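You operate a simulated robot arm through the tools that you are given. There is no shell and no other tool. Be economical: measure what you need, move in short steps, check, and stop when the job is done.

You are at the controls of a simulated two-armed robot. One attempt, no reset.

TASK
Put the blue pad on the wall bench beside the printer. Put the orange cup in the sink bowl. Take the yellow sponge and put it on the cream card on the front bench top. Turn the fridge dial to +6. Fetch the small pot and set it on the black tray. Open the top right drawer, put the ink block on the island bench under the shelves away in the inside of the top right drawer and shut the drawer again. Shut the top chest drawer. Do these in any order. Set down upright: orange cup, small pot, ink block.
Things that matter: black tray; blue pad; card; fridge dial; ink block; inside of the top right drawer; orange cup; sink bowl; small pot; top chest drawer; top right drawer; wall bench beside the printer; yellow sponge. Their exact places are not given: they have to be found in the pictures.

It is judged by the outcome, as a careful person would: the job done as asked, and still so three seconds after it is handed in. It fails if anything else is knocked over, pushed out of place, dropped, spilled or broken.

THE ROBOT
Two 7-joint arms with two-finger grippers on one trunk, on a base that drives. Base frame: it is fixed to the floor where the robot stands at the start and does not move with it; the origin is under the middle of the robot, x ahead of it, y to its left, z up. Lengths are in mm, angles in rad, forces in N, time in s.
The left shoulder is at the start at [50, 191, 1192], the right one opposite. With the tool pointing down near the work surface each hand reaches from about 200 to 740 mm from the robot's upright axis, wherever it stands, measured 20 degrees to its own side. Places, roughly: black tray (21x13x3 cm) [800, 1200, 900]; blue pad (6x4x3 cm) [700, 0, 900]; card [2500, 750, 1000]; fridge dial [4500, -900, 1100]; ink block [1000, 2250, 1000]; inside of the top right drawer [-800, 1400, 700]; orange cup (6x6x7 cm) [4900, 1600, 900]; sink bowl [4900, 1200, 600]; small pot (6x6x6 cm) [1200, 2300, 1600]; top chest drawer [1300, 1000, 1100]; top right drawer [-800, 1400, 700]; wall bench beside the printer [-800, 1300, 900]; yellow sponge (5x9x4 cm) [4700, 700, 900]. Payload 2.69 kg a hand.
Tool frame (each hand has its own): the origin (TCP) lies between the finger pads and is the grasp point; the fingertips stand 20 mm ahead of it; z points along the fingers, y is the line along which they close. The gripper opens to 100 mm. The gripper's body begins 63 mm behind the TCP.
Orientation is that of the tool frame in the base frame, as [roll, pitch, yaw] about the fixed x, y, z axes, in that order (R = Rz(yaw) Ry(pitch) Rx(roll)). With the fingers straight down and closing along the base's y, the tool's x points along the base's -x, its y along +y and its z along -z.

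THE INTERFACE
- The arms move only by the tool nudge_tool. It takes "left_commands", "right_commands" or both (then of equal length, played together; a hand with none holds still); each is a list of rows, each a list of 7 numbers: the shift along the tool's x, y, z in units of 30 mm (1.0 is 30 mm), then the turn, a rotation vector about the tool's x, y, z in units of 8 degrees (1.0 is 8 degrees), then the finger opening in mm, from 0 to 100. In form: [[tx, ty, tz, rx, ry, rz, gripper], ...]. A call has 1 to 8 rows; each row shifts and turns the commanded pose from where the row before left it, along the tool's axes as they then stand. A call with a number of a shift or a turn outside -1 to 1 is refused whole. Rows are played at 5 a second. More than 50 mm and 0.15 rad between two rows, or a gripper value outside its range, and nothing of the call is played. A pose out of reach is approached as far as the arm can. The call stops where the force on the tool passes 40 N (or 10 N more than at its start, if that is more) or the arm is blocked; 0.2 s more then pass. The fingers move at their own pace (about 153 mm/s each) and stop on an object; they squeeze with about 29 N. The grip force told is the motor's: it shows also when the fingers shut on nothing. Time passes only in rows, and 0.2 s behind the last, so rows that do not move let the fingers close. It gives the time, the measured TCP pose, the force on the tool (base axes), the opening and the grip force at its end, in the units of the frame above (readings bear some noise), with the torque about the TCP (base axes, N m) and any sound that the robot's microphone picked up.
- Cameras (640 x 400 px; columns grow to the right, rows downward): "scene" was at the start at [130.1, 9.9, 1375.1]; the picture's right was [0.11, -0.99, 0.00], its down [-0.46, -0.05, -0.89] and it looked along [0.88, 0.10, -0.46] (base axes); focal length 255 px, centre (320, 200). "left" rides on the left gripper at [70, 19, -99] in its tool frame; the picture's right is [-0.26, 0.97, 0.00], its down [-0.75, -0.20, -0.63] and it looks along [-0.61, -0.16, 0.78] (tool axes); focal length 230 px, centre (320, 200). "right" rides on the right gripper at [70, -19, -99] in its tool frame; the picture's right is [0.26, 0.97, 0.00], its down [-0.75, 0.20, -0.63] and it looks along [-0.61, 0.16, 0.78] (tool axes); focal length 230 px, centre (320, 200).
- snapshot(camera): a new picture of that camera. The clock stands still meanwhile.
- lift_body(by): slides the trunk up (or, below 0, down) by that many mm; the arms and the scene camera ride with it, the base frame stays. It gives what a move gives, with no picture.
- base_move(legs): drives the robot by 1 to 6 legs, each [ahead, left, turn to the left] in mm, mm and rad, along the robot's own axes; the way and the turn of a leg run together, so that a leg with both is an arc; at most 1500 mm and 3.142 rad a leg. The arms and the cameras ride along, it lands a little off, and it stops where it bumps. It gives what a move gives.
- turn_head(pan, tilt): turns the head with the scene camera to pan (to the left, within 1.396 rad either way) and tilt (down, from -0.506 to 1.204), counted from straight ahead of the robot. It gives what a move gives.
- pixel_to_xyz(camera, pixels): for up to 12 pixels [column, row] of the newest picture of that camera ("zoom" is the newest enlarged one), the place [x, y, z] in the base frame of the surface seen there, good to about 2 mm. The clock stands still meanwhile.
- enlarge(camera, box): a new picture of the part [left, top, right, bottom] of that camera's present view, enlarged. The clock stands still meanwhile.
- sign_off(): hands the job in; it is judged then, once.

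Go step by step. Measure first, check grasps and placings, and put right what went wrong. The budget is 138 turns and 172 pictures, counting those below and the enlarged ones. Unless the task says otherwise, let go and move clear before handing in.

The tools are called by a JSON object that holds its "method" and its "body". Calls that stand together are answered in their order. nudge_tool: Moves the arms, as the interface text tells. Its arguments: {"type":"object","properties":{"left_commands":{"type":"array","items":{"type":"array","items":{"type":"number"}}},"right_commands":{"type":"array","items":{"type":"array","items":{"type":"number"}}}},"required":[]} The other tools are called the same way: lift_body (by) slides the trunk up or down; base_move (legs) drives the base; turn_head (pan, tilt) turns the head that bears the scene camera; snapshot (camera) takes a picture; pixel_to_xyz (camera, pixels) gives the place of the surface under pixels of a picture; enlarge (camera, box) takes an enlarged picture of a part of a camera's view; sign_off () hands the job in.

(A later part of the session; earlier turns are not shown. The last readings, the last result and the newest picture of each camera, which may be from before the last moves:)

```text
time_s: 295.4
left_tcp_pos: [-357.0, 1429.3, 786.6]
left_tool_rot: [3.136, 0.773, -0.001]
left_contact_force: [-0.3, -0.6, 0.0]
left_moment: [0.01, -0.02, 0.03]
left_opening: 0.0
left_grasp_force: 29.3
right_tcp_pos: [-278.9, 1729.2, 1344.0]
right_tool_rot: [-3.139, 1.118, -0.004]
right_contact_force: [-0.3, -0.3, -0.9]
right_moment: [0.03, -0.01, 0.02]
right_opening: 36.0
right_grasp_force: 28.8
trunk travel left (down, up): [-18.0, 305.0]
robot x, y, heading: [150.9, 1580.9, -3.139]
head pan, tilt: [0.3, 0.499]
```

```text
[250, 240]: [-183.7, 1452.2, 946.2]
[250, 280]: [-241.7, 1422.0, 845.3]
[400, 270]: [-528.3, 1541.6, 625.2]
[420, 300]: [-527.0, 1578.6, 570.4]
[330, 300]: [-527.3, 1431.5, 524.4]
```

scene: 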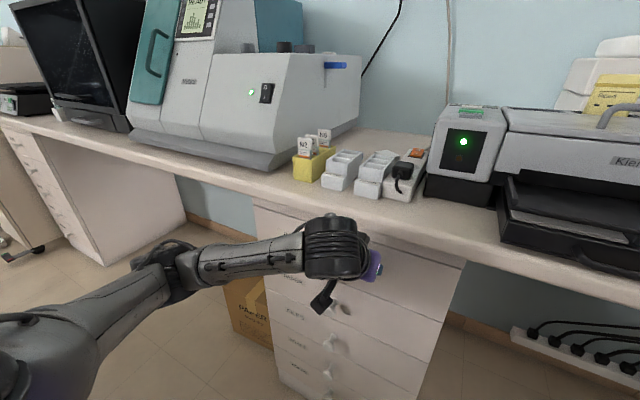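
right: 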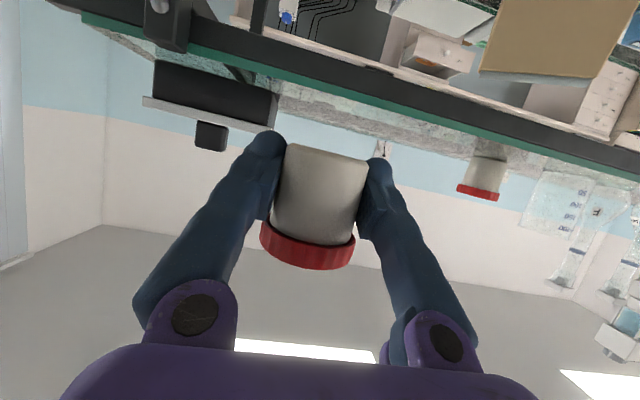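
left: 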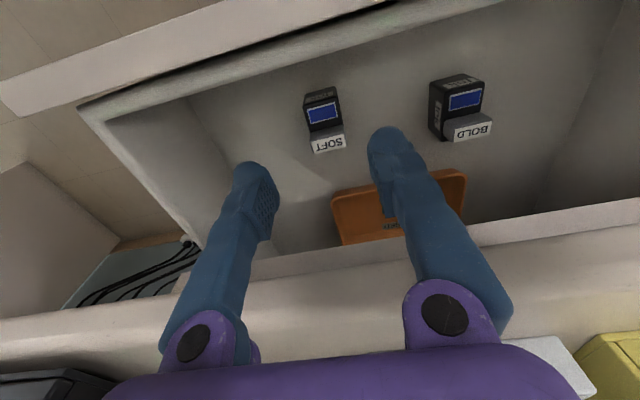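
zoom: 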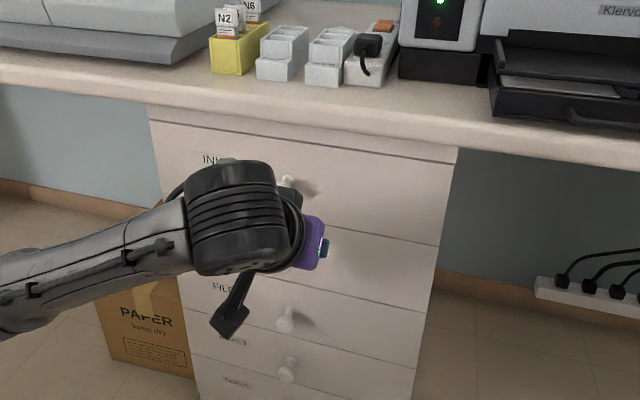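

The drawer is shut (even, flush lines). I raise the trunk and left arm, turn to face the island, and go to the black tray.

{"method": "lift_body", "body": {"by": 300}}

{"method": "nudge_tool", "body": {"left_commands": [[-0.7, 0, -0.7, 0, 0, 0, 40], [-0.7, 0, -0.7, 0, 0, 0, 40], [-0.7, 0, -0.7, 0, 0, 0, 40], [-0.7, 0, -0.7, 0, 0, 0, 40], [-0.7, 0, -0.7, 0, 0, 0, 40], [-0.7, 0, -0.7, 0, 0, 0, 40], [0, 0, -1, 0, 0, 0, 40], [0, 0, -1, 0, 0, 0, 40]]}}

{"method": "base_move", "body": {"legs": [[110, 0, 0], [0, 0, -3.14], [0, -260, 0]]}}

{"method": "turn_head", "body": {"pan": -0.2, "tilt": 0.5}}

{"method": "snapshot", "body": {"camera": "scene"}}

```text
time_s: 298.4
left_tcp_pos: [-357.1, 1428.1, 1088.0]
left_tool_rot: [3.135, 0.773, -0.004]
left_contact_force: [-0.6, -0.4, -0.7]
left_moment: [-0.03, 0.04, 0.02]
left_opening: 0.1
left_grasp_force: 29.8
right_tcp_pos: [-278.2, 1729.9, 1645.0]
right_tool_rot: [-3.138, 1.118, -0.006]
right_contact_force: [-1.2, -0.8, -0.8]
right_moment: [0.03, -0.01, -0.01]
right_opening: 35.9
right_grasp_force: 28.8
trunk travel left (down, up): [-318.0, 5.0]
robot x, y, heading: [150.4, 1578.7, -3.136]
head pan, tilt: [0.3, 0.499]
```

```text
time_s: 300.2
left_tcp_pos: [-315.7, 1427.7, 1310.1]
left_tool_rot: [3.136, 0.775, -0.003]
left_contact_force: [0.5, -0.3, -0.4]
left_moment: [0.02, -0.01, -0.01]
left_opening: 39.8
left_grasp_force: 0.0
right_tcp_pos: [-277.5, 1730.2, 1643.7]
right_tool_rot: [-3.139, 1.119, -0.007]
right_contact_force: [1.0, -0.3, -0.3]
right_moment: [0.01, 0.01, 0.01]
right_opening: 36.0
right_grasp_force: 28.9
trunk travel left (down, up): [-318.0, 5.0]
robot x, y, heading: [148.6, 1579.3, -3.143]
head pan, tilt: [0.3, 0.499]
```

```text
time_s: 311.1
left_tcp_pos: [507.0, 1484.2, 1308.7]
left_tool_rot: [3.137, 0.773, -3.123]
left_contact_force: [0.3, 0.1, -0.2]
left_moment: [0.0, 0.01, -0.03]
left_opening: 40.1
left_grasp_force: 0.0
right_tcp_pos: [478.4, 1182.0, 1643.4]
right_tool_rot: [-3.138, 1.119, -3.123]
right_contact_force: [0.6, -0.1, -0.3]
right_moment: [-0.02, 0.0, -0.01]
right_opening: 36.1
right_grasp_force: 28.9
trunk travel left (down, up): [-318.0, 5.0]
robot x, y, heading: [44.3, 1326.2, 0.02]
head pan, tilt: [0.3, 0.499]
```

```text
time_s: 312.1
left_tcp_pos: [507.9, 1484.4, 1309.8]
left_tool_rot: [3.135, 0.773, -3.122]
left_contact_force: [-0.5, -0.1, -0.2]
left_moment: [0.01, 0.0, -0.03]
left_opening: 40.0
left_grasp_force: 0.0
right_tcp_pos: [477.7, 1182.2, 1643.8]
right_tool_rot: [-3.138, 1.119, -3.122]
right_contact_force: [-0.1, -0.6, -1.1]
right_moment: [0.0, -0.03, -0.01]
right_opening: 36.1
right_grasp_force: 28.9
trunk travel left (down, up): [-318.0, 5.0]
robot x, y, heading: [47.2, 1321.6, 0.024]
head pan, tilt: [-0.201, 0.499]
```

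```text
41 pictures are left
```

scene: 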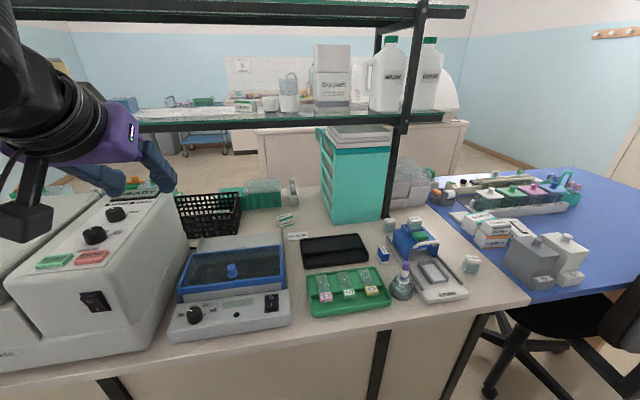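

The black tray is at (335,250), empty. I measure it.

{"method": "pixel_to_xyz", "body": {"camera": "scene", "pixels": [[335, 250], [308, 240], [362, 238], [305, 263], [368, 258], [348, 282], [388, 215], [382, 252], [405, 265], [388, 330]]}}

{"method": "enlarge", "body": {"camera": "scene", "box": [280, 100, 460, 320]}}

```text
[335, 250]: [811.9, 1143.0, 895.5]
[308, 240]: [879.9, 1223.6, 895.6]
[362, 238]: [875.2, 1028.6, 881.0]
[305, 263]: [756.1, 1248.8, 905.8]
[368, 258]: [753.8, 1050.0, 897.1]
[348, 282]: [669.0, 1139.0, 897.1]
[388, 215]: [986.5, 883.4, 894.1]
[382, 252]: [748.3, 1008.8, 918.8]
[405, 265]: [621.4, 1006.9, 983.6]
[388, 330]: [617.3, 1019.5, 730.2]
```

```text
1.82 times, centred on (370, 210) of scene
```

zoom: 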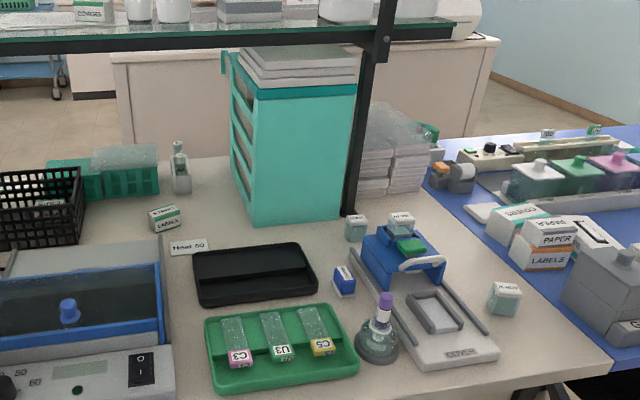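

Tray floor z≈896, centre (812,1148). To keep the hand camera clear I'll set the pot at hand pitch ~48° (slight tilt, it settles upright). First I lower the arm in the aisle.

{"method": "nudge_tool", "body": {"right_commands": [[0.9, -0.2, 0.43, 0, 1, 0, 10], [0.83, -0.2, 0.55, 0, 1, 0, 10], [0.743, -0.2, 0.67, 0, 0, 0, 10], [0.743, -0.2, 0.67, 0, 0, 0, 10], [0.743, -0.2, 0.67, 0, 0, 0, 10], [0.743, -0.13, 0.67, 0, 0, 0, 10], [0.743, 0, 0.67, 0, 0, 0, 10], [0.743, 0, 0.67, 0, 0, 0, 10]]}}

{"method": "nudge_tool", "body": {"right_commands": [[0.743, 0, 0.67, 0, 0, 0, 10], [0.743, 0, 0.67, 0, 0, 0, 10], [0.743, 0, 0.67, 0, 0, 0, 10], [0.743, 0, 0.67, 0, 0, 0, 10], [0.743, 0, 0.67, 0, 0, 0, 10]]}}

{"method": "lift_body", "body": {"by": -230}}

{"method": "base_move", "body": {"legs": [[155, 0, -0.02]]}}

{"method": "snapshot", "body": {"camera": "right"}}

```text
time_s: 313.9
left_tcp_pos: [508.0, 1483.5, 1310.0]
left_tool_rot: [3.135, 0.772, -3.122]
left_contact_force: [0.1, 0.1, 0.1]
left_moment: [0.02, 0.0, -0.01]
left_opening: 39.8
left_grasp_force: 0.0
right_tcp_pos: [477.3, 1145.7, 1404.8]
right_tool_rot: [-3.141, 0.839, -3.127]
right_contact_force: [0.4, -0.3, 0.2]
right_moment: [0.01, -0.02, 0.01]
right_opening: 35.9
right_grasp_force: 28.7
trunk travel left (down, up): [-318.0, 5.0]
robot x, y, heading: [45.6, 1321.7, 0.025]
head pan, tilt: [-0.201, 0.499]
```

```text
time_s: 315.1
left_tcp_pos: [507.2, 1484.3, 1309.1]
left_tool_rot: [3.136, 0.773, -3.121]
left_contact_force: [0.4, -0.4, 0.6]
left_moment: [0.01, 0.01, 0.01]
left_opening: 40.1
left_grasp_force: 0.0
right_tcp_pos: [476.1, 1147.7, 1252.0]
right_tool_rot: [-3.139, 0.838, -3.125]
right_contact_force: [0.5, -0.3, -0.9]
right_moment: [0.03, 0.01, 0.0]
right_opening: 35.9
right_grasp_force: 28.6
trunk travel left (down, up): [-318.0, 5.0]
robot x, y, heading: [43.4, 1324.9, 0.024]
head pan, tilt: [-0.201, 0.499]
```

```text
time_s: 317.5
left_tcp_pos: [509.2, 1484.7, 1079.3]
left_tool_rot: [3.136, 0.773, -3.121]
left_contact_force: [-0.1, 0.0, -0.1]
left_moment: [0.03, -0.03, -0.02]
left_opening: 39.7
left_grasp_force: 0.1
right_tcp_pos: [476.0, 1148.1, 1021.9]
right_tool_rot: [-3.139, 0.84, -3.124]
right_contact_force: [0.8, 0.2, -0.3]
right_moment: [-0.02, -0.01, -0.03]
right_opening: 36.1
right_grasp_force: 29.1
trunk travel left (down, up): [-88.0, 235.0]
robot x, y, heading: [47.8, 1325.9, 0.028]
head pan, tilt: [-0.201, 0.499]
```

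```text
time_s: 318.9
left_tcp_pos: [637.3, 1479.0, 1076.1]
left_tool_rot: [3.124, 0.764, -3.131]
left_contact_force: [0.1, -0.1, -0.1]
left_moment: [0.02, -0.01, 0.01]
left_opening: 40.0
left_grasp_force: 0.0
right_tcp_pos: [602.3, 1142.1, 1026.0]
right_tool_rot: [3.138, 0.848, -3.137]
right_contact_force: [0.7, 0.3, -0.9]
right_moment: [0.0, -0.01, -0.01]
right_opening: 35.8
right_grasp_force: 29.0
trunk travel left (down, up): [-88.0, 235.0]
robot x, y, heading: [177.1, 1323.0, 0.015]
head pan, tilt: [-0.201, 0.499]
stopped in leg 1: the robot was blocked; the commanded pose is now the measured one
```

```text
39 pictures are left
```

right: 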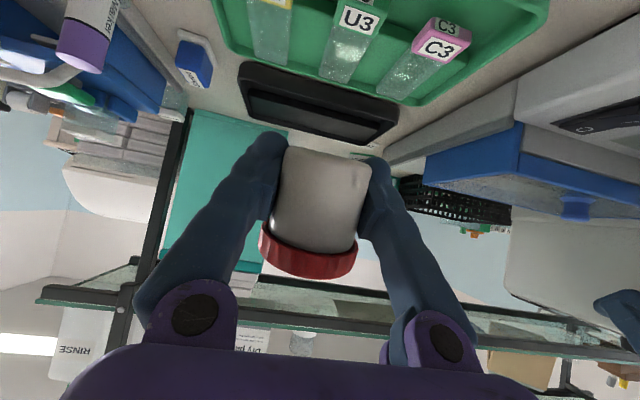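

The base was blocked, probably the lowered left hand against the machine at left. I raise the left hand and look.

{"method": "nudge_tool", "body": {"left_commands": [[-0.35, 0, -1, 0, 0, 0, 40], [-0.7, 0, -0.7, 0, 0, 0, 40], [-0.7, 0, -0.7, 0, 0, 0, 40], [-0.7, 0, -0.7, 0, 0, 0, 40], [-0.7, 0, -0.7, 0, 0, 0, 40], [-0.7, 0, -0.7, 0, 0, 0, 40], [-0.7, 0, -0.7, 0, 0, 0, 40]]}}

{"method": "turn_head", "body": {"pan": 0.0, "tilt": 0.6}}

{"method": "snapshot", "body": {"camera": "scene"}}

```text
time_s: 320.5
left_tcp_pos: [639.8, 1480.3, 1276.5]
left_tool_rot: [3.129, 0.751, -3.132]
left_contact_force: [-0.5, 0.1, -0.5]
left_moment: [0.01, 0.01, 0.01]
left_opening: 39.9
left_grasp_force: 0.0
right_tcp_pos: [607.8, 1144.7, 1022.4]
right_tool_rot: [-3.139, 0.84, -3.135]
right_contact_force: [-0.3, -0.3, -0.6]
right_moment: [0.0, -0.01, -0.03]
right_opening: 35.8
right_grasp_force: 29.5
trunk travel left (down, up): [-88.0, 235.0]
robot x, y, heading: [179.2, 1324.6, 0.012]
head pan, tilt: [-0.201, 0.499]
```

```text
time_s: 321.2
left_tcp_pos: [640.3, 1480.4, 1276.2]
left_tool_rot: [3.13, 0.752, -3.131]
left_contact_force: [-0.1, 0.2, 0.0]
left_moment: [-0.03, 0.01, -0.02]
left_opening: 40.1
left_grasp_force: 0.0
right_tcp_pos: [609.4, 1145.1, 1022.6]
right_tool_rot: [-3.139, 0.837, -3.135]
right_contact_force: [-0.1, 0.3, -0.9]
right_moment: [-0.03, -0.01, -0.03]
right_opening: 35.9
right_grasp_force: 28.7
trunk travel left (down, up): [-88.0, 235.0]
robot x, y, heading: [179.2, 1323.4, 0.012]
head pan, tilt: [0.0, 0.6]
```

```text
38 pictures are left
```

scene: 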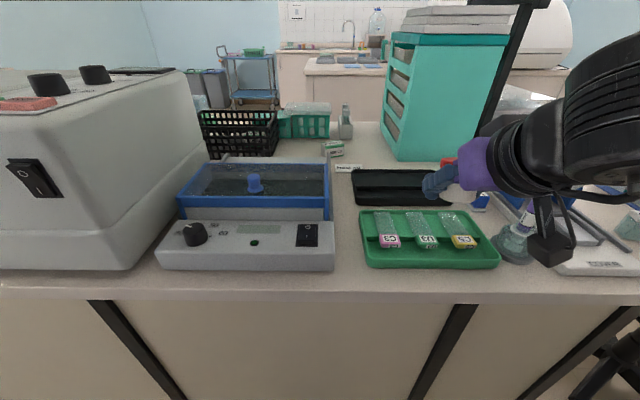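

All fine. I extend the pot hand forward 213 mm over the tray.

{"method": "nudge_tool", "body": {"right_commands": [[-0.67, 0, 0.743, 0, 0, 0, 10], [-0.67, 0, 0.743, 0, 0, 0, 10], [-0.67, 0, 0.743, 0, 0, 0, 10], [-0.67, 0, 0.743, 0, 0, 0, 10], [-0.67, 0, 0.743, 0, 0, 0, 10], [-0.67, 0, 0.743, 0, 0, 0, 10], [-0.67, 0, 0.743, 0, 0, 0, 10]]}}

{"method": "nudge_tool", "body": {"right_commands": [[0.743, 0, 0.67, 0, 0, 0, 10], [0.743, 0, 0.67, 0, 0, 0, 10], [0.3, 0, 0.27, 0, 0, 0, 10]]}}

{"method": "enlarge", "body": {"camera": "scene", "box": [320, 120, 560, 290]}}

{"method": "snapshot", "body": {"camera": "right"}}

```text
time_s: 322.8
left_tcp_pos: [640.6, 1481.0, 1275.7]
left_tool_rot: [3.13, 0.752, -3.132]
left_contact_force: [0.0, 0.8, -0.5]
left_moment: [0.03, -0.03, -0.01]
left_opening: 39.9
left_grasp_force: 0.1
right_tcp_pos: [819.3, 1145.6, 1021.0]
right_tool_rot: [-3.139, 0.838, -3.134]
right_contact_force: [0.6, 0.0, -1.5]
right_moment: [0.0, -0.04, 0.0]
right_opening: 35.7
right_grasp_force: 28.9
trunk travel left (down, up): [-88.0, 235.0]
robot x, y, heading: [180.7, 1321.2, 0.021]
head pan, tilt: [0.0, 0.6]
```

```text
time_s: 323.6
left_tcp_pos: [641.2, 1481.0, 1276.9]
left_tool_rot: [3.131, 0.753, -3.131]
left_contact_force: [0.4, 0.1, 0.8]
left_moment: [0.02, -0.05, 0.0]
left_opening: 39.9
left_grasp_force: 0.0
right_tcp_pos: [820.5, 1146.8, 950.0]
right_tool_rot: [-3.14, 0.839, -3.135]
right_contact_force: [0.1, -0.1, 0.3]
right_moment: [0.0, 0.02, 0.0]
right_opening: 36.1
right_grasp_force: 29.1
trunk travel left (down, up): [-88.0, 235.0]
robot x, y, heading: [182.4, 1324.6, 0.011]
head pan, tilt: [0.0, 0.6]
```

```text
2.35 times, centred on (440, 205) of scene
```

zoom: 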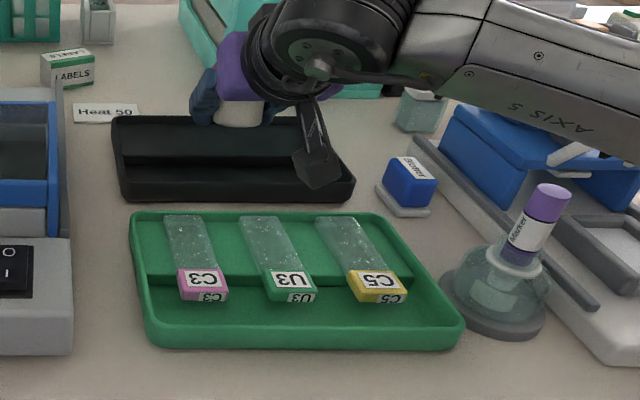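

```text
36 pictures are left
```

right: 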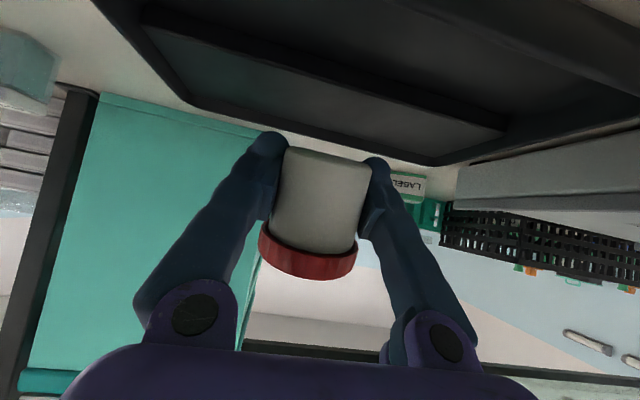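

The tray has a step in its floor; I measure the two levels before setting down.

{"method": "pixel_to_xyz", "body": {"camera": "zoom", "pixels": [[160, 120], [160, 130], [160, 145], [160, 153], [160, 162], [160, 172], [160, 182], [160, 192], [225, 150], [225, 175], [270, 150], [270, 180]]}}

```text
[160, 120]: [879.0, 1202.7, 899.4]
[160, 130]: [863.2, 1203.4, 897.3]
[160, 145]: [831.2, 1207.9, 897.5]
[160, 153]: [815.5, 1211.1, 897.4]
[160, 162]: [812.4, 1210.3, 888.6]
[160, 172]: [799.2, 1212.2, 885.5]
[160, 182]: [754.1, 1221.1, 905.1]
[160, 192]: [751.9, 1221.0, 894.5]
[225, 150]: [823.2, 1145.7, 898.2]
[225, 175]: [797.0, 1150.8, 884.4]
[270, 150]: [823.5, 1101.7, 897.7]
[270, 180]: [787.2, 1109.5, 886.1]
```

Rear ledge (x 814–872, z 897.5) is flat and wide enough; I move 30 mm forward and lower until touch.

{"method": "nudge_tool", "body": {"right_commands": [[-0.67, 0, 0.743, 0, 0, 0, 10], [0.45, 0, 0.4, 0, 0, 0, 10], [0.1, 0, 0.09, 0, 0, 0, 10], [0, 0, 0, 0, 0, 0, 10]]}}

{"method": "enlarge", "body": {"camera": "scene", "box": [340, 130, 500, 230]}}

```text
time_s: 324.6
left_tcp_pos: [640.9, 1481.7, 1274.8]
left_tool_rot: [3.131, 0.753, -3.133]
left_contact_force: [-0.4, 0.2, 0.1]
left_moment: [0.04, 0.02, -0.02]
left_opening: 40.2
left_grasp_force: 0.2
right_tcp_pos: [849.5, 1147.4, 928.4]
right_tool_rot: [-3.14, 0.836, -3.135]
right_contact_force: [0.3, 0.2, 0.4]
right_moment: [0.0, 0.0, -0.01]
right_opening: 35.7
right_grasp_force: 29.4
trunk travel left (down, up): [-88.0, 235.0]
robot x, y, heading: [179.5, 1325.7, 0.011]
head pan, tilt: [0.0, 0.6]
```

```text
4.00 times, centred on (420, 180) of scene
```

zoom: 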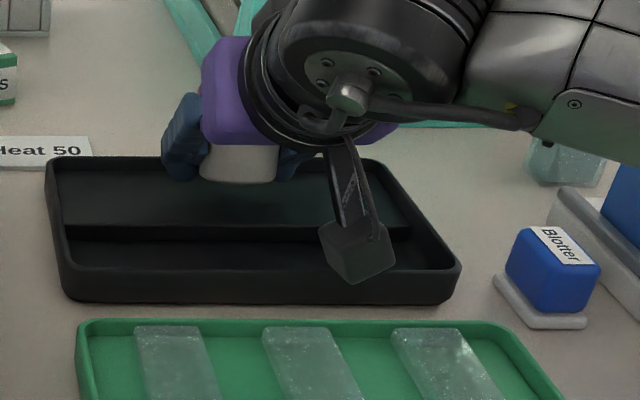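

No contact yet; I lower 5 mm more.

{"method": "nudge_tool", "body": {"right_commands": [[0.08, 0, 0.07, 0, 0, 0, 10], [0.05, 0, 0.04, 0, 0, 0, 10], [0, 0, 0, 0, 0, 0, 10]]}}

```text
time_s: 325.4
left_tcp_pos: [640.2, 1480.7, 1275.6]
left_tool_rot: [3.131, 0.754, -3.13]
left_contact_force: [-0.4, -0.5, 1.1]
left_moment: [0.01, 0.04, -0.01]
left_opening: 40.1
left_grasp_force: 0.1
right_tcp_pos: [849.3, 1146.9, 923.3]
right_tool_rot: [-3.139, 0.839, -3.135]
right_contact_force: [-0.5, 0.3, -0.6]
right_moment: [-0.02, 0.04, 0.0]
right_opening: 36.1
right_grasp_force: 29.5
trunk travel left (down, up): [-88.0, 235.0]
robot x, y, heading: [183.7, 1323.2, 0.014]
head pan, tilt: [0.0, 0.6]
```

{"method": "nudge_tool", "body": {"right_commands": [[0.07, 0, 0.065, 0, 0, 0, 10], [0, 0, 0, 0, 0, 0, 10]]}}

{"method": "nudge_tool", "body": {"right_commands": [[0.06, 0, 0.05, 0, 0, 0, 10], [0, 0, 0, 0, 0, 0, 10]]}}

{"method": "enlarge", "body": {"camera": "scene", "box": [340, 130, 500, 230]}}

```text
time_s: 326.0
left_tcp_pos: [641.1, 1481.1, 1276.4]
left_tool_rot: [3.131, 0.753, -3.133]
left_contact_force: [-0.7, -0.3, -0.5]
left_moment: [0.0, -0.02, 0.0]
left_opening: 40.1
left_grasp_force: 0.0
right_tcp_pos: [849.4, 1147.4, 920.0]
right_tool_rot: [-3.138, 0.838, -3.135]
right_contact_force: [-0.7, 0.9, 0.2]
right_moment: [0.0, -0.04, -0.05]
right_opening: 35.8
right_grasp_force: 29.4
trunk travel left (down, up): [-88.0, 235.0]
robot x, y, heading: [182.7, 1321.9, 0.014]
head pan, tilt: [0.0, 0.6]
```

```text
time_s: 326.6
left_tcp_pos: [639.7, 1481.0, 1275.1]
left_tool_rot: [3.131, 0.753, -3.131]
left_contact_force: [0.2, -0.3, -0.6]
left_moment: [-0.01, -0.02, 0.03]
left_opening: 40.0
left_grasp_force: 0.0
right_tcp_pos: [848.1, 1146.7, 917.0]
right_tool_rot: [-3.14, 0.838, -3.135]
right_contact_force: [-0.6, 0.2, 0.3]
right_moment: [0.04, 0.04, -0.04]
right_opening: 35.9
right_grasp_force: 29.1
trunk travel left (down, up): [-88.0, 235.0]
robot x, y, heading: [184.9, 1325.2, 0.013]
head pan, tilt: [0.0, 0.6]
```

```text
4.00 times, centred on (420, 180) of scene
```

zoom: 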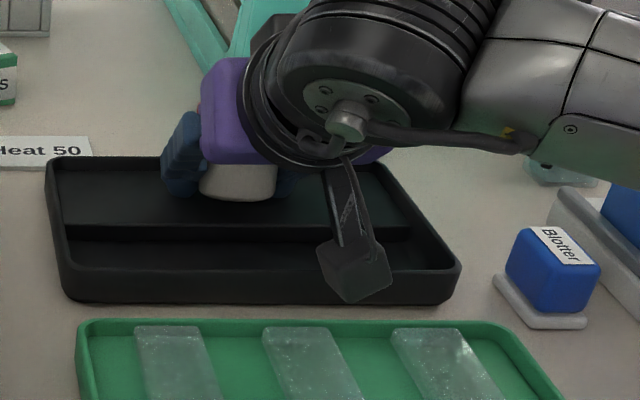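

The fingertips are now at ledge height, so the pot is within a few mm of the floor. I release gently and retract backwards-up.

{"method": "nudge_tool", "body": {"right_commands": [[0, 0, 0, 0, 0, 0, 38], [0, 0, 0, 0, 0, 0, 41], [0, 0, 0, 0, 0, 0, 50], [0, 0, 0, 0, 0, 0, 62], [0, 0, 0, 0, 0, 0, 62], [0, 0, -1, 0, 0, 0, 62], [0, 0, -1, 0, 0, 0, 62], [0, 0, -1, 0, 0, 0, 62]]}}

{"method": "enlarge", "body": {"camera": "scene", "box": [340, 130, 500, 230]}}

```text
time_s: 328.4
left_tcp_pos: [639.8, 1479.7, 1275.2]
left_tool_rot: [3.131, 0.753, -3.131]
left_contact_force: [-0.3, -0.3, 0.4]
left_moment: [0.02, 0.05, -0.01]
left_opening: 39.8
left_grasp_force: 0.1
right_tcp_pos: [783.4, 1146.8, 977.5]
right_tool_rot: [-3.14, 0.84, -3.133]
right_contact_force: [-0.2, 0.3, -1.0]
right_moment: [0.01, -0.01, -0.02]
right_opening: 62.0
right_grasp_force: 0.1
trunk travel left (down, up): [-88.0, 235.0]
robot x, y, heading: [178.9, 1323.7, 0.014]
head pan, tilt: [0.0, 0.6]
```

```text
4.00 times, centred on (420, 180) of scene
```

zoom: 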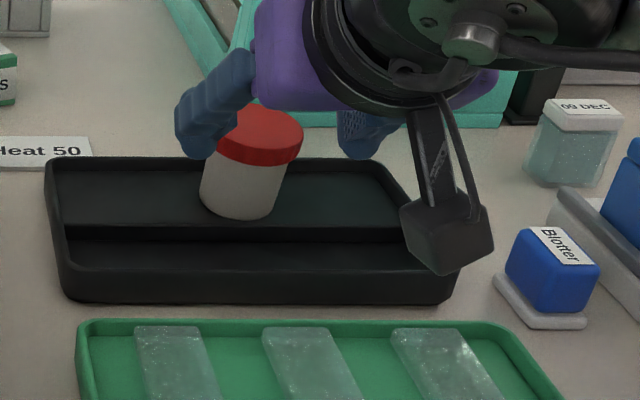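

Accounting for perspective the pot stands upright on the tray. I retract fully, back away and double-check it while raising the trunk.

{"method": "nudge_tool", "body": {"right_commands": [[0, 0, -1, 0, 0, 0, 62], [0, 0, -1, 0, 0, 0, 62], [0, 0, -1, 0, 0, 0, 62], [-0.5, 0, -1, 0, 0, 0, 62], [-0.5, 0, -1, 0, 0, 0, 62]]}}

{"method": "lift_body", "body": {"by": 225}}

{"method": "base_move", "body": {"legs": [[-150, 0, 0]]}}

{"method": "turn_head", "body": {"pan": -0.3, "tilt": 0.4}}

{"method": "snapshot", "body": {"camera": "scene"}}

```text
time_s: 329.6
left_tcp_pos: [640.2, 1481.8, 1275.9]
left_tool_rot: [3.131, 0.753, -3.128]
left_contact_force: [0.4, -0.7, -0.8]
left_moment: [0.0, 0.06, -0.01]
left_opening: 40.0
left_grasp_force: 0.1
right_tcp_pos: [690.3, 1144.7, 1102.5]
right_tool_rot: [-3.14, 0.839, -3.132]
right_contact_force: [-0.6, -0.4, 0.0]
right_moment: [-0.03, 0.04, 0.03]
right_opening: 62.1
right_grasp_force: 0.1
trunk travel left (down, up): [-88.0, 235.0]
robot x, y, heading: [183.3, 1322.0, 0.014]
head pan, tilt: [0.0, 0.6]
```

```text
time_s: 332.0
left_tcp_pos: [640.5, 1481.2, 1501.4]
left_tool_rot: [3.131, 0.754, -3.129]
left_contact_force: [0.3, -0.3, 0.4]
left_moment: [0.0, -0.01, -0.04]
left_opening: 40.0
left_grasp_force: 0.0
right_tcp_pos: [690.8, 1145.4, 1328.4]
right_tool_rot: [-3.141, 0.838, -3.134]
right_contact_force: [0.4, 0.7, -0.1]
right_moment: [-0.03, -0.03, -0.04]
right_opening: 62.0
right_grasp_force: 0.1
trunk travel left (down, up): [-313.0, 10.0]
robot x, y, heading: [181.6, 1321.7, 0.011]
head pan, tilt: [0.0, 0.6]
```

```text
time_s: 333.3
left_tcp_pos: [494.8, 1480.8, 1500.3]
left_tool_rot: [3.129, 0.753, -3.126]
left_contact_force: [-0.3, 0.4, 0.0]
left_moment: [0.02, 0.0, -0.03]
left_opening: 40.0
left_grasp_force: 0.2
right_tcp_pos: [546.0, 1144.2, 1327.7]
right_tool_rot: [-3.14, 0.837, -3.133]
right_contact_force: [-0.6, 0.3, 0.2]
right_moment: [-0.03, -0.03, 0.04]
right_opening: 62.0
right_grasp_force: 0.0
trunk travel left (down, up): [-313.0, 10.0]
robot x, y, heading: [38.9, 1322.0, 0.016]
head pan, tilt: [0.0, 0.6]
```

```text
time_s: 334.1
left_tcp_pos: [495.0, 1479.9, 1501.0]
left_tool_rot: [3.132, 0.752, -3.127]
left_contact_force: [0.0, 0.6, -0.2]
left_moment: [0.0, -0.01, 0.0]
left_opening: 39.9
left_grasp_force: 0.1
right_tcp_pos: [545.6, 1143.6, 1327.8]
right_tool_rot: [-3.14, 0.836, -3.13]
right_contact_force: [0.2, -0.4, -0.3]
right_moment: [-0.01, 0.0, -0.01]
right_opening: 62.0
right_grasp_force: 0.1
trunk travel left (down, up): [-313.0, 10.0]
robot x, y, heading: [33.5, 1322.1, 0.012]
head pan, tilt: [-0.3, 0.4]
```

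```text
32 pictures are left
```

scene: 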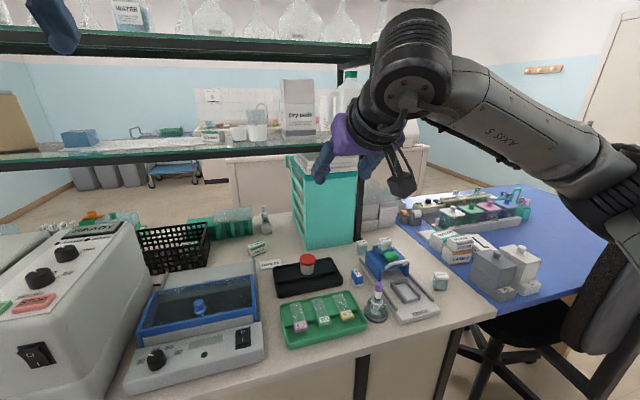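

The pot is upright on the black tray. Next, the far-side jobs: I strafe past the chair and drive along y≈−900 toward the fridge.

{"method": "base_move", "body": {"legs": [[0, -1390, -0.012], [120, -830, 0], [1500, 0, 0], [1400, 0, 0]]}}

{"method": "turn_head", "body": {"pan": 0.15, "tilt": 0.15}}

{"method": "snapshot", "body": {"camera": "scene"}}

```text
time_s: 367.4
left_tcp_pos: [3504.5, -757.1, 1501.1]
left_tool_rot: [3.131, 0.754, 3.135]
left_contact_force: [0.2, -0.2, -0.3]
left_moment: [-0.03, -0.01, 0.02]
left_opening: 40.1
left_grasp_force: 0.0
right_tcp_pos: [3548.7, -1094.3, 1327.1]
right_tool_rot: [-3.141, 0.836, 3.13]
right_contact_force: [0.0, 0.1, 0.2]
right_moment: [0.0, 0.04, 0.04]
right_opening: 61.9
right_grasp_force: 0.0
trunk travel left (down, up): [-313.0, 10.0]
robot x, y, heading: [3041.6, -905.6, -0.01]
head pan, tilt: [-0.3, 0.4]
```

```text
time_s: 368.3
left_tcp_pos: [3504.7, -756.9, 1500.1]
left_tool_rot: [3.13, 0.753, 3.135]
left_contact_force: [0.0, 0.0, -0.1]
left_moment: [0.02, 0.03, 0.03]
left_opening: 40.1
left_grasp_force: 0.0
right_tcp_pos: [3549.2, -1093.9, 1327.1]
right_tool_rot: [-3.141, 0.838, 3.131]
right_contact_force: [0.3, -0.1, -0.3]
right_moment: [0.06, 0.01, 0.02]
right_opening: 62.1
right_grasp_force: 0.0
trunk travel left (down, up): [-313.0, 10.0]
robot x, y, heading: [3043.6, -906.2, -0.003]
head pan, tilt: [0.15, 0.15]
```

```text
31 pictures are left
```

scene: 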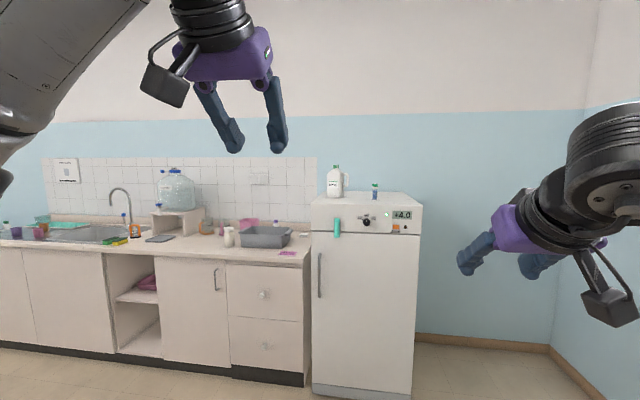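

The fridge shows a black dial at (366,221) and a "+4.0" display. I enlarge and measure.

{"method": "enlarge", "body": {"camera": "scene", "box": [310, 195, 430, 245]}}

{"method": "pixel_to_xyz", "body": {"camera": "zoom", "pixels": [[298, 140], [298, 155], [298, 170], [250, 140], [150, 170], [490, 110], [420, 185], [400, 140], [320, 120]]}}

```text
5.33 times, centred on (370, 220) of scene
```

zoom: 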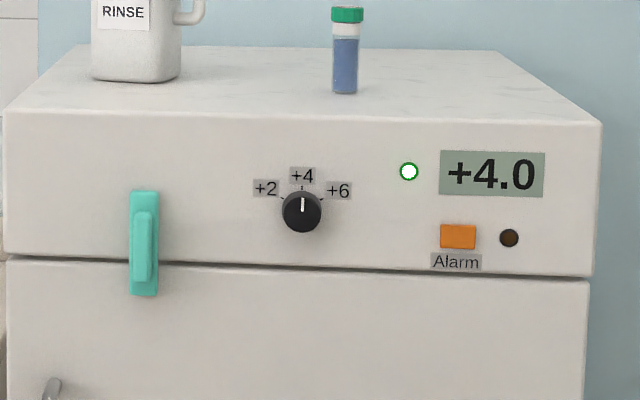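

```text
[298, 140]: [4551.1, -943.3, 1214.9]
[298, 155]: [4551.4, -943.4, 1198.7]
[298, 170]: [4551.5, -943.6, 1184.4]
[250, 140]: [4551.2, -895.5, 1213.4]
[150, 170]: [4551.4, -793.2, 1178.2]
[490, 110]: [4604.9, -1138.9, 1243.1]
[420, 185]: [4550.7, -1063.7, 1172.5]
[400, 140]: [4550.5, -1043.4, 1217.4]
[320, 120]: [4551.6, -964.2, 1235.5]
```

Dial centre ≈(−947, z 1142) on face x=4551; it must go clockwise ~58°. I pitch the right hand horizontal (rolled −30°), lower the trunk, and drive up to the fridge.

{"method": "nudge_tool", "body": {"right_commands": [[-0.45, 0, 0.5, 0, -1, 0, 62], [-0.375, 0, 0.555, 0, -1, 0, 62], [-0.29, 0, 0.6, 0, -1, 0, 62], [-0.21, 0, 0.64, 0, -1, 0, 62], [-0.12, 0, 0.66, 0, -1, 0, 62], [0, 0, 0.67, 0, -0.25, 0, 62], [0, 0, 0, 0, 0, -1, 62], [0, 0, 0, 0, 0, -1, 62]]}}

{"method": "nudge_tool", "body": {"right_commands": [[0, 0, 0, 0, 0, -1, 62], [0, 0, 0, 0, 0, -0.75, 62]]}}

{"method": "lift_body", "body": {"by": -184}}

{"method": "base_move", "body": {"legs": [[735, 147, 0]]}}

{"method": "snapshot", "body": {"camera": "right"}}

```text
time_s: 370.1
left_tcp_pos: [3503.8, -755.3, 1500.1]
left_tool_rot: [3.132, 0.752, 3.137]
left_contact_force: [-0.3, 0.1, 0.6]
left_moment: [0.01, -0.02, 0.04]
left_opening: 39.8
left_grasp_force: 0.1
right_tcp_pos: [3669.9, -1094.9, 1326.2]
right_tool_rot: [-1.567, 1.287, -1.579]
right_contact_force: [0.3, 0.3, 0.9]
right_moment: [0.01, 0.02, -0.02]
right_opening: 62.2
right_grasp_force: 0.1
trunk travel left (down, up): [-313.0, 10.0]
robot x, y, heading: [3039.6, -909.1, -0.005]
head pan, tilt: [0.15, 0.15]
```

```text
time_s: 370.7
left_tcp_pos: [3505.1, -757.6, 1499.5]
left_tool_rot: [3.131, 0.753, 3.134]
left_contact_force: [0.1, -0.1, 0.2]
left_moment: [0.03, 0.0, -0.05]
left_opening: 40.1
left_grasp_force: 0.0
right_tcp_pos: [3671.7, -1096.3, 1325.2]
right_tool_rot: [-1.57, 1.044, -1.583]
right_contact_force: [0.5, 0.3, -0.6]
right_moment: [-0.01, -0.03, -0.02]
right_opening: 62.1
right_grasp_force: 0.1
trunk travel left (down, up): [-313.0, 10.0]
robot x, y, heading: [3042.8, -906.7, -0.004]
head pan, tilt: [0.15, 0.15]
```

```text
time_s: 372.7
left_tcp_pos: [3505.8, -756.9, 1317.2]
left_tool_rot: [3.131, 0.752, 3.135]
left_contact_force: [0.2, -0.5, 0.3]
left_moment: [-0.02, -0.02, -0.02]
left_opening: 39.9
left_grasp_force: 0.1
right_tcp_pos: [3670.7, -1095.0, 1142.9]
right_tool_rot: [-1.569, 1.046, -1.583]
right_contact_force: [0.3, 0.3, -0.7]
right_moment: [0.0, 0.0, 0.0]
right_opening: 61.8
right_grasp_force: 0.0
trunk travel left (down, up): [-129.0, 194.0]
robot x, y, heading: [3040.4, -905.2, -0.004]
head pan, tilt: [0.15, 0.15]
```

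```text
time_s: 376.8
left_tcp_pos: [4243.3, -604.8, 1315.6]
left_tool_rot: [3.131, 0.751, -3.135]
left_contact_force: [0.2, 0.0, -0.6]
left_moment: [0.0, -0.05, -0.01]
left_opening: 40.0
left_grasp_force: 0.0
right_tcp_pos: [4413.5, -942.6, 1143.0]
right_tool_rot: [-1.57, 1.046, -1.571]
right_contact_force: [0.9, 0.1, -0.6]
right_moment: [-0.03, 0.01, -0.01]
right_opening: 62.2
right_grasp_force: 0.0
trunk travel left (down, up): [-129.0, 194.0]
robot x, y, heading: [3781.8, -764.1, 0.005]
head pan, tilt: [0.15, 0.15]
```

```text
29 pictures are left
```

right: 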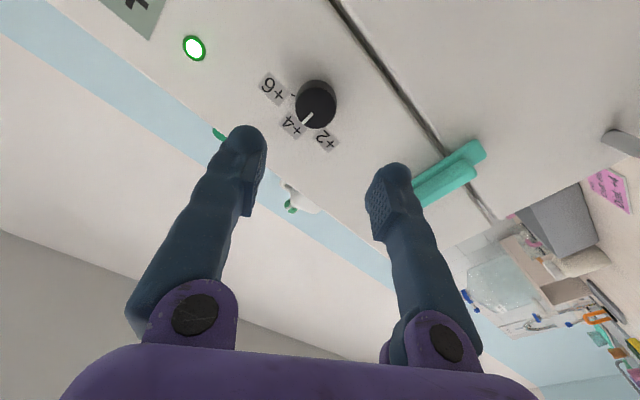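

The knob is at (316,104); I measure it.

{"method": "pixel_to_xyz", "body": {"camera": "right", "pixels": [[316, 100], [316, 112], [305, 95], [328, 105], [280, 140], [318, 85]]}}

```text
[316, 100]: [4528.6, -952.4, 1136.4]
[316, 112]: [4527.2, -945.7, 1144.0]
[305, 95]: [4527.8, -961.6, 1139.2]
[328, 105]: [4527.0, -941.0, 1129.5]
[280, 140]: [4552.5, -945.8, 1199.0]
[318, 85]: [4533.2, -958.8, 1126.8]
```

Knob centre ≈(−949, 1139), front at x 4527. I align and advance to straddle it, then close.

{"method": "nudge_tool", "body": {"right_commands": [[0.22, -0.12, 0.9, 0, 0, 0, 62], [0, 0, 0.95, 0, 0, 0, 62], [0, 0, 0.95, 0, 0, 0, 62], [0, 0, 0.95, 0, 0, 0, 62], [0, 0, 0, 0, 0, 0, 62], [0, 0, 0, 0, 0, 0, 20], [0, 0, 0, 0, 0, 0, 20]]}}

{"method": "snapshot", "body": {"camera": "right"}}

```text
time_s: 378.4
left_tcp_pos: [4244.5, -604.5, 1317.7]
left_tool_rot: [3.13, 0.752, -3.135]
left_contact_force: [-0.2, 0.9, 1.1]
left_moment: [-0.03, -0.01, 0.01]
left_opening: 39.8
left_grasp_force: 0.0
right_tcp_pos: [4525.8, -947.9, 1141.4]
right_tool_rot: [-1.567, 1.046, -1.57]
right_contact_force: [0.6, -0.5, -0.7]
right_moment: [0.03, -0.01, 0.06]
right_opening: 37.3
right_grasp_force: 45.4
trunk travel left (down, up): [-129.0, 194.0]
robot x, y, heading: [3784.1, -759.3, 0.004]
head pan, tilt: [0.15, 0.15]
```

```text
28 pictures are left
```

right: 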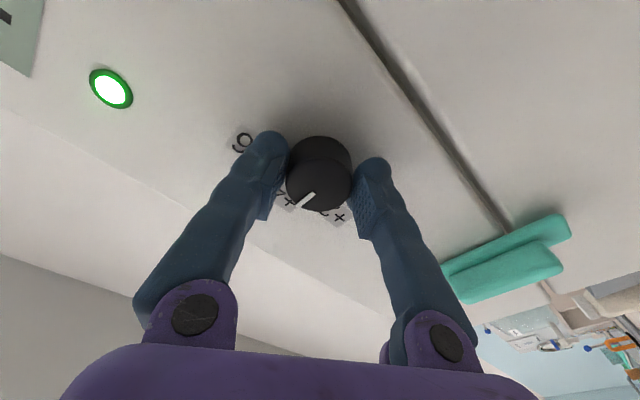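

Knob gripped. I turn it 58° clockwise, release, back off, and read the display.

{"method": "nudge_tool", "body": {"right_commands": [[0, 0, 0, 0, 0, 1, 20], [0, 0, 0, 0, 0, 1, 20], [0, 0, 0, 0, 0, 1, 20], [0, 0, 0, 0, 0, 1, 20], [0, 0, 0, 0, 0, 1, 20], [0, 0, 0, 0, 0, 1, 20], [0, 0, 0, 0, 0, 1, 20], [0, 0, 0, 0, 0, 0.3, 20]]}}

{"method": "nudge_tool", "body": {"right_commands": [[0, 0, 0, 0, 0, 0, 20], [0, 0, 0, 0, 0, 0, 64], [0, 0, 0, 0, 0, 0, 64], [0, 0, -1, 0, 0, 0, 64], [0, 0, -1, 0, 0, 0, 64], [0, 0, -1, 0, 0, 0, 64], [0, 0, -1, 0, 0, 0, 64]]}}

{"method": "enlarge", "body": {"camera": "right", "box": [160, 0, 480, 200]}}

```text
time_s: 380.2
left_tcp_pos: [4242.4, -602.8, 1316.5]
left_tool_rot: [3.131, 0.754, -3.136]
left_contact_force: [0.0, 0.6, -0.2]
left_moment: [-0.01, 0.02, 0.02]
left_opening: 40.0
left_grasp_force: 0.0
right_tcp_pos: [4525.2, -947.2, 1140.7]
right_tool_rot: [1.562, 1.074, 1.565]
right_contact_force: [0.6, 5.2, 8.3]
right_moment: [-0.01, 0.21, 0.14]
right_opening: 36.9
right_grasp_force: 44.9
trunk travel left (down, up): [-129.0, 194.0]
robot x, y, heading: [3783.3, -758.5, 0.007]
head pan, tilt: [0.15, 0.15]
```

```text
time_s: 381.8
left_tcp_pos: [4242.8, -604.8, 1317.2]
left_tool_rot: [3.13, 0.753, -3.137]
left_contact_force: [0.0, -0.2, 0.2]
left_moment: [0.0, -0.01, -0.01]
left_opening: 39.9
left_grasp_force: 0.0
right_tcp_pos: [4404.3, -950.5, 1138.6]
right_tool_rot: [1.567, 1.077, 1.569]
right_contact_force: [0.1, -0.2, 0.0]
right_moment: [0.03, -0.01, 0.0]
right_opening: 64.3
right_grasp_force: 0.0
trunk travel left (down, up): [-129.0, 194.0]
robot x, y, heading: [3781.9, -758.7, 0.008]
head pan, tilt: [0.15, 0.15]
```

```text
2.00 times, centred on (320, 100) of right
```

zoom: 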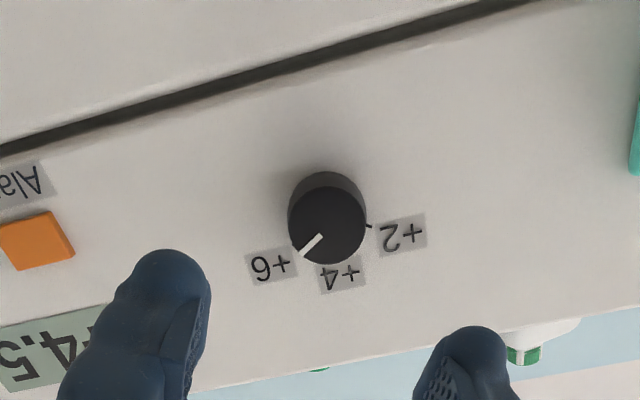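

The pointer sits close to +6 but the display reads about +4.5; I look from the head camera squarely.

{"method": "turn_head", "body": {"pan": -0.15, "tilt": 0.15}}

{"method": "enlarge", "body": {"camera": "scene", "box": [240, 150, 420, 260]}}

```text
time_s: 382.6
left_tcp_pos: [4242.2, -604.2, 1316.1]
left_tool_rot: [3.132, 0.753, -3.134]
left_contact_force: [0.7, -0.3, -0.7]
left_moment: [0.0, -0.03, -0.02]
left_opening: 39.9
left_grasp_force: 0.0
right_tcp_pos: [4406.1, -950.9, 1137.7]
right_tool_rot: [1.57, 1.075, 1.571]
right_contact_force: [0.1, -0.2, -0.4]
right_moment: [0.03, 0.01, 0.01]
right_opening: 63.8
right_grasp_force: 0.1
trunk travel left (down, up): [-129.0, 194.0]
robot x, y, heading: [3783.2, -762.5, 0.01]
head pan, tilt: [-0.15, 0.15]
```

```text
3.56 times, centred on (330, 205) of scene
```

zoom: 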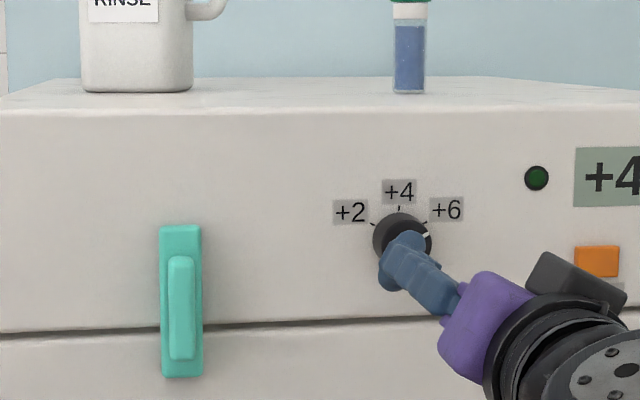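

The pointer is near the +6 tick but hidden; I move the hand aside and look again (display may lag).

{"method": "nudge_tool", "body": {"right_commands": [[0, 0, -1, 0, 0, 0, 64], [0, 0, -1, 0, 0, 0, 64], [0, 0, -1, 0, 0, 0, 64], [1, 0, -1, 0, 0, 0, 64], [1, 0, 0, 0, 0, 0, 64], [1, 0, 0, 0, 0, 0, 64], [1, 0, 0, 0, 0, 0, 64]]}}

{"method": "turn_head", "body": {"pan": -0.25, "tilt": 0.15}}

{"method": "enlarge", "body": {"camera": "scene", "box": [290, 160, 450, 250]}}

```text
time_s: 384.2
left_tcp_pos: [4243.8, -603.6, 1317.5]
left_tool_rot: [3.132, 0.753, -3.135]
left_contact_force: [-0.4, 0.2, -0.3]
left_moment: [-0.02, 0.0, -0.01]
left_opening: 39.8
left_grasp_force: 0.1
right_tcp_pos: [4285.1, -889.5, 1033.6]
right_tool_rot: [1.568, 1.077, 1.568]
right_contact_force: [0.3, -0.6, -0.2]
right_moment: [-0.03, 0.02, 0.01]
right_opening: 63.9
right_grasp_force: 0.1
trunk travel left (down, up): [-129.0, 194.0]
robot x, y, heading: [3786.5, -759.9, 0.005]
head pan, tilt: [-0.15, 0.15]
```

```text
time_s: 384.9
left_tcp_pos: [4241.9, -604.3, 1317.3]
left_tool_rot: [3.131, 0.752, -3.135]
left_contact_force: [0.2, -0.2, -0.8]
left_moment: [-0.04, -0.03, -0.03]
left_opening: 40.3
left_grasp_force: 0.2
right_tcp_pos: [4285.9, -888.5, 1034.7]
right_tool_rot: [1.568, 1.076, 1.57]
right_contact_force: [0.7, 0.0, 0.6]
right_moment: [0.03, -0.02, 0.02]
right_opening: 64.1
right_grasp_force: 0.0
trunk travel left (down, up): [-129.0, 194.0]
robot x, y, heading: [3781.4, -760.8, 0.011]
head pan, tilt: [-0.25, 0.15]
```

```text
4.00 times, centred on (370, 205) of scene
```

zoom: 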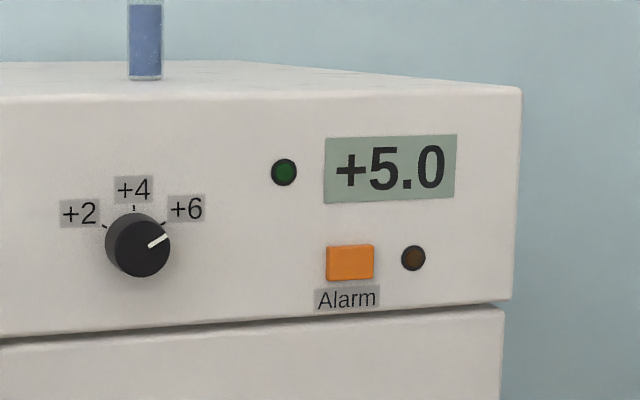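

The dial points at +6 and the display is climbing (+5.0). Now to the sink side: I bring both hands to down-pointing travel pose, drive over, and look.

{"method": "nudge_tool", "body": {"right_commands": [[0, 0, -0.5, 0, 0, -1, 80], [0, 0, -0.5, 0, 0, -1, 80], [0, 0, -0.5, 0, 0, -1, 80], [0, 0, 0, 0, 0, -0.5, 80], [0, 0, 0, 0, 1, 0, 80], [0, 0, 0, 0, 1, 0, 80], [0, 0, 0, 0, 1, 0, 80], [0, 0, 0, 0, 1, 0, 80]], "left_commands": [[0, 0, 0, 0, 1, 0, 90], [0, 0, 0, 0, 1, 0, 90], [0, 0, 0, 0, 1, 0, 90], [0, 0, 0, 0, 1, 0, 90], [0, 0, 0, 0, 1, 0, 90], [0, 0, 0, 0, 0.4, 0, 90], [0, 0, 0, 0, 0, 0, 90], [0, 0, 0, 0, 0, 0, 90]]}}

{"method": "nudge_tool", "body": {"right_commands": [[0, 0, 0, 0, 1, 0, 80], [0, 0, 0, 0, 1, 0, 80], [0, 0, 0, 0, 1, 0, 80], [0, 0, 0, 0, 1, 0, 80], [0, 0, 0, 0, 1, 0, 80], [0, 0, 0, 0, 1, 0, 80], [0, 0, 0, 0, 1, 0, 80], [0, 0, 0, 0, 0.25, 0, 80]]}}

{"method": "lift_body", "body": {"by": 130}}

{"method": "base_move", "body": {"legs": [[-150, 0, 0], [0, 1500, 0], [0, 300, 0], [330, 0, -0.008]]}}

{"method": "turn_head", "body": {"pan": 0.0, "tilt": 0.4}}

{"method": "snapshot", "body": {"camera": "scene"}}

```text
time_s: 386.7
left_tcp_pos: [4242.4, -605.5, 1313.8]
left_tool_rot: [3.13, 0.007, -3.131]
left_contact_force: [0.1, 0.1, 0.9]
left_moment: [-0.02, 0.01, -0.02]
left_opening: 90.1
left_grasp_force: 0.1
left hand out of reach, approached as far as the arm can: row 6
right_tcp_pos: [4240.3, -890.8, 1033.6]
right_tool_rot: [3.132, 1.012, 3.135]
right_contact_force: [-0.5, -0.3, -0.8]
right_moment: [-0.02, 0.01, -0.01]
right_opening: 80.1
right_grasp_force: 0.0
trunk travel left (down, up): [-129.0, 194.0]
robot x, y, heading: [3785.2, -755.8, 0.006]
head pan, tilt: [-0.25, 0.15]
```

```text
time_s: 388.5
left_tcp_pos: [4242.6, -605.1, 1312.7]
left_tool_rot: [3.132, 0.007, -3.129]
left_contact_force: [-0.1, -0.2, 0.1]
left_moment: [0.02, -0.02, 0.01]
left_opening: 90.3
left_grasp_force: 0.2
right_tcp_pos: [4240.0, -891.7, 1031.5]
right_tool_rot: [3.138, -0.002, -3.141]
right_contact_force: [-0.1, 0.3, -0.3]
right_moment: [-0.06, 0.02, 0.02]
right_opening: 79.9
right_grasp_force: 0.1
trunk travel left (down, up): [-129.0, 194.0]
robot x, y, heading: [3780.8, -761.8, 0.011]
head pan, tilt: [-0.25, 0.15]
```

```text
time_s: 390.1
left_tcp_pos: [4242.7, -606.4, 1442.5]
left_tool_rot: [3.131, 0.007, -3.129]
left_contact_force: [-0.3, 0.3, -0.9]
left_moment: [0.04, 0.01, 0.02]
left_opening: 90.1
left_grasp_force: 0.0
right_tcp_pos: [4241.3, -892.8, 1163.8]
right_tool_rot: [3.138, 0.001, -3.141]
right_contact_force: [-0.7, -0.8, 0.1]
right_moment: [-0.02, 0.01, -0.02]
right_opening: 80.0
right_grasp_force: 0.0
trunk travel left (down, up): [-259.0, 64.0]
robot x, y, heading: [3780.5, -758.6, 0.011]
head pan, tilt: [-0.25, 0.15]
```

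```text
time_s: 408.8
left_tcp_pos: [4414.1, 1177.0, 1442.9]
left_tool_rot: [3.13, 0.009, -3.123]
left_contact_force: [0.6, 0.4, 0.4]
left_moment: [-0.02, 0.0, -0.01]
left_opening: 90.0
left_grasp_force: 0.1
right_tcp_pos: [4415.5, 891.3, 1163.2]
right_tool_rot: [3.136, 0.0, -3.137]
right_contact_force: [0.1, -0.3, -0.8]
right_moment: [0.02, 0.01, 0.01]
right_opening: 80.1
right_grasp_force: 0.0
trunk travel left (down, up): [-259.0, 64.0]
robot x, y, heading: [3958.5, 1022.8, 0.01]
head pan, tilt: [-0.25, 0.15]
```

```text
time_s: 409.6
left_tcp_pos: [4414.1, 1177.9, 1443.2]
left_tool_rot: [3.131, 0.007, -3.122]
left_contact_force: [-0.8, 0.7, 0.0]
left_moment: [-0.02, -0.05, 0.0]
left_opening: 90.1
left_grasp_force: 0.0
right_tcp_pos: [4415.0, 891.2, 1162.9]
right_tool_rot: [3.136, 0.003, -3.137]
right_contact_force: [-0.5, 0.7, -0.3]
right_moment: [-0.01, 0.04, 0.01]
right_opening: 80.2
right_grasp_force: 0.0
trunk travel left (down, up): [-259.0, 64.0]
robot x, y, heading: [3956.3, 1023.3, 0.015]
head pan, tilt: [0.0, 0.4]
```

```text
24 pictures are left
```

scene: 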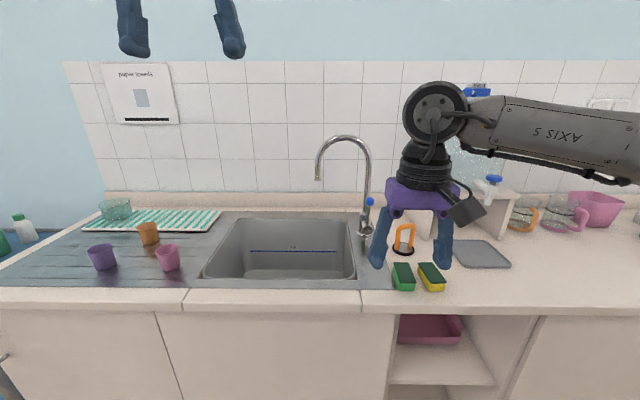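

Yellow sponge at (431,277), orange cup at (148,234), sink bowl at (285,255). I measure all.

{"method": "pixel_to_xyz", "body": {"camera": "scene", "pixels": [[423, 265], [442, 290], [425, 290], [437, 266], [413, 290], [148, 243], [138, 232], [159, 240], [148, 225], [265, 262], [330, 265], [168, 255]]}}

{"method": "enlarge", "body": {"camera": "scene", "box": [380, 230, 460, 300]}}

```text
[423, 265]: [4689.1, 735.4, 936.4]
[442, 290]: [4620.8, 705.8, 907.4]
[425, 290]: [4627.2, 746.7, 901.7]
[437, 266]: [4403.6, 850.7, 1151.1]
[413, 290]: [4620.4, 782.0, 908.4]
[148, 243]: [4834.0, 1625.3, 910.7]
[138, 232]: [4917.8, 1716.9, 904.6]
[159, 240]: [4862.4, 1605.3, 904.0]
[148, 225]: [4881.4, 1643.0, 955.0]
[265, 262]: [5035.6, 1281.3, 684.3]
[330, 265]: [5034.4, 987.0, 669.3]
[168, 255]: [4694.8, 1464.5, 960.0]
```

```text
5.71 times, centred on (420, 265) of scene
```

zoom: 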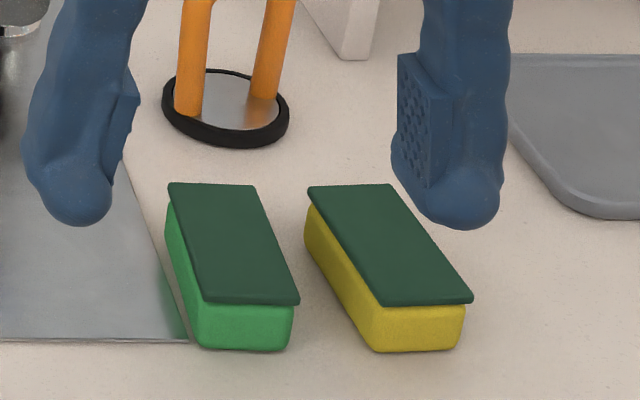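

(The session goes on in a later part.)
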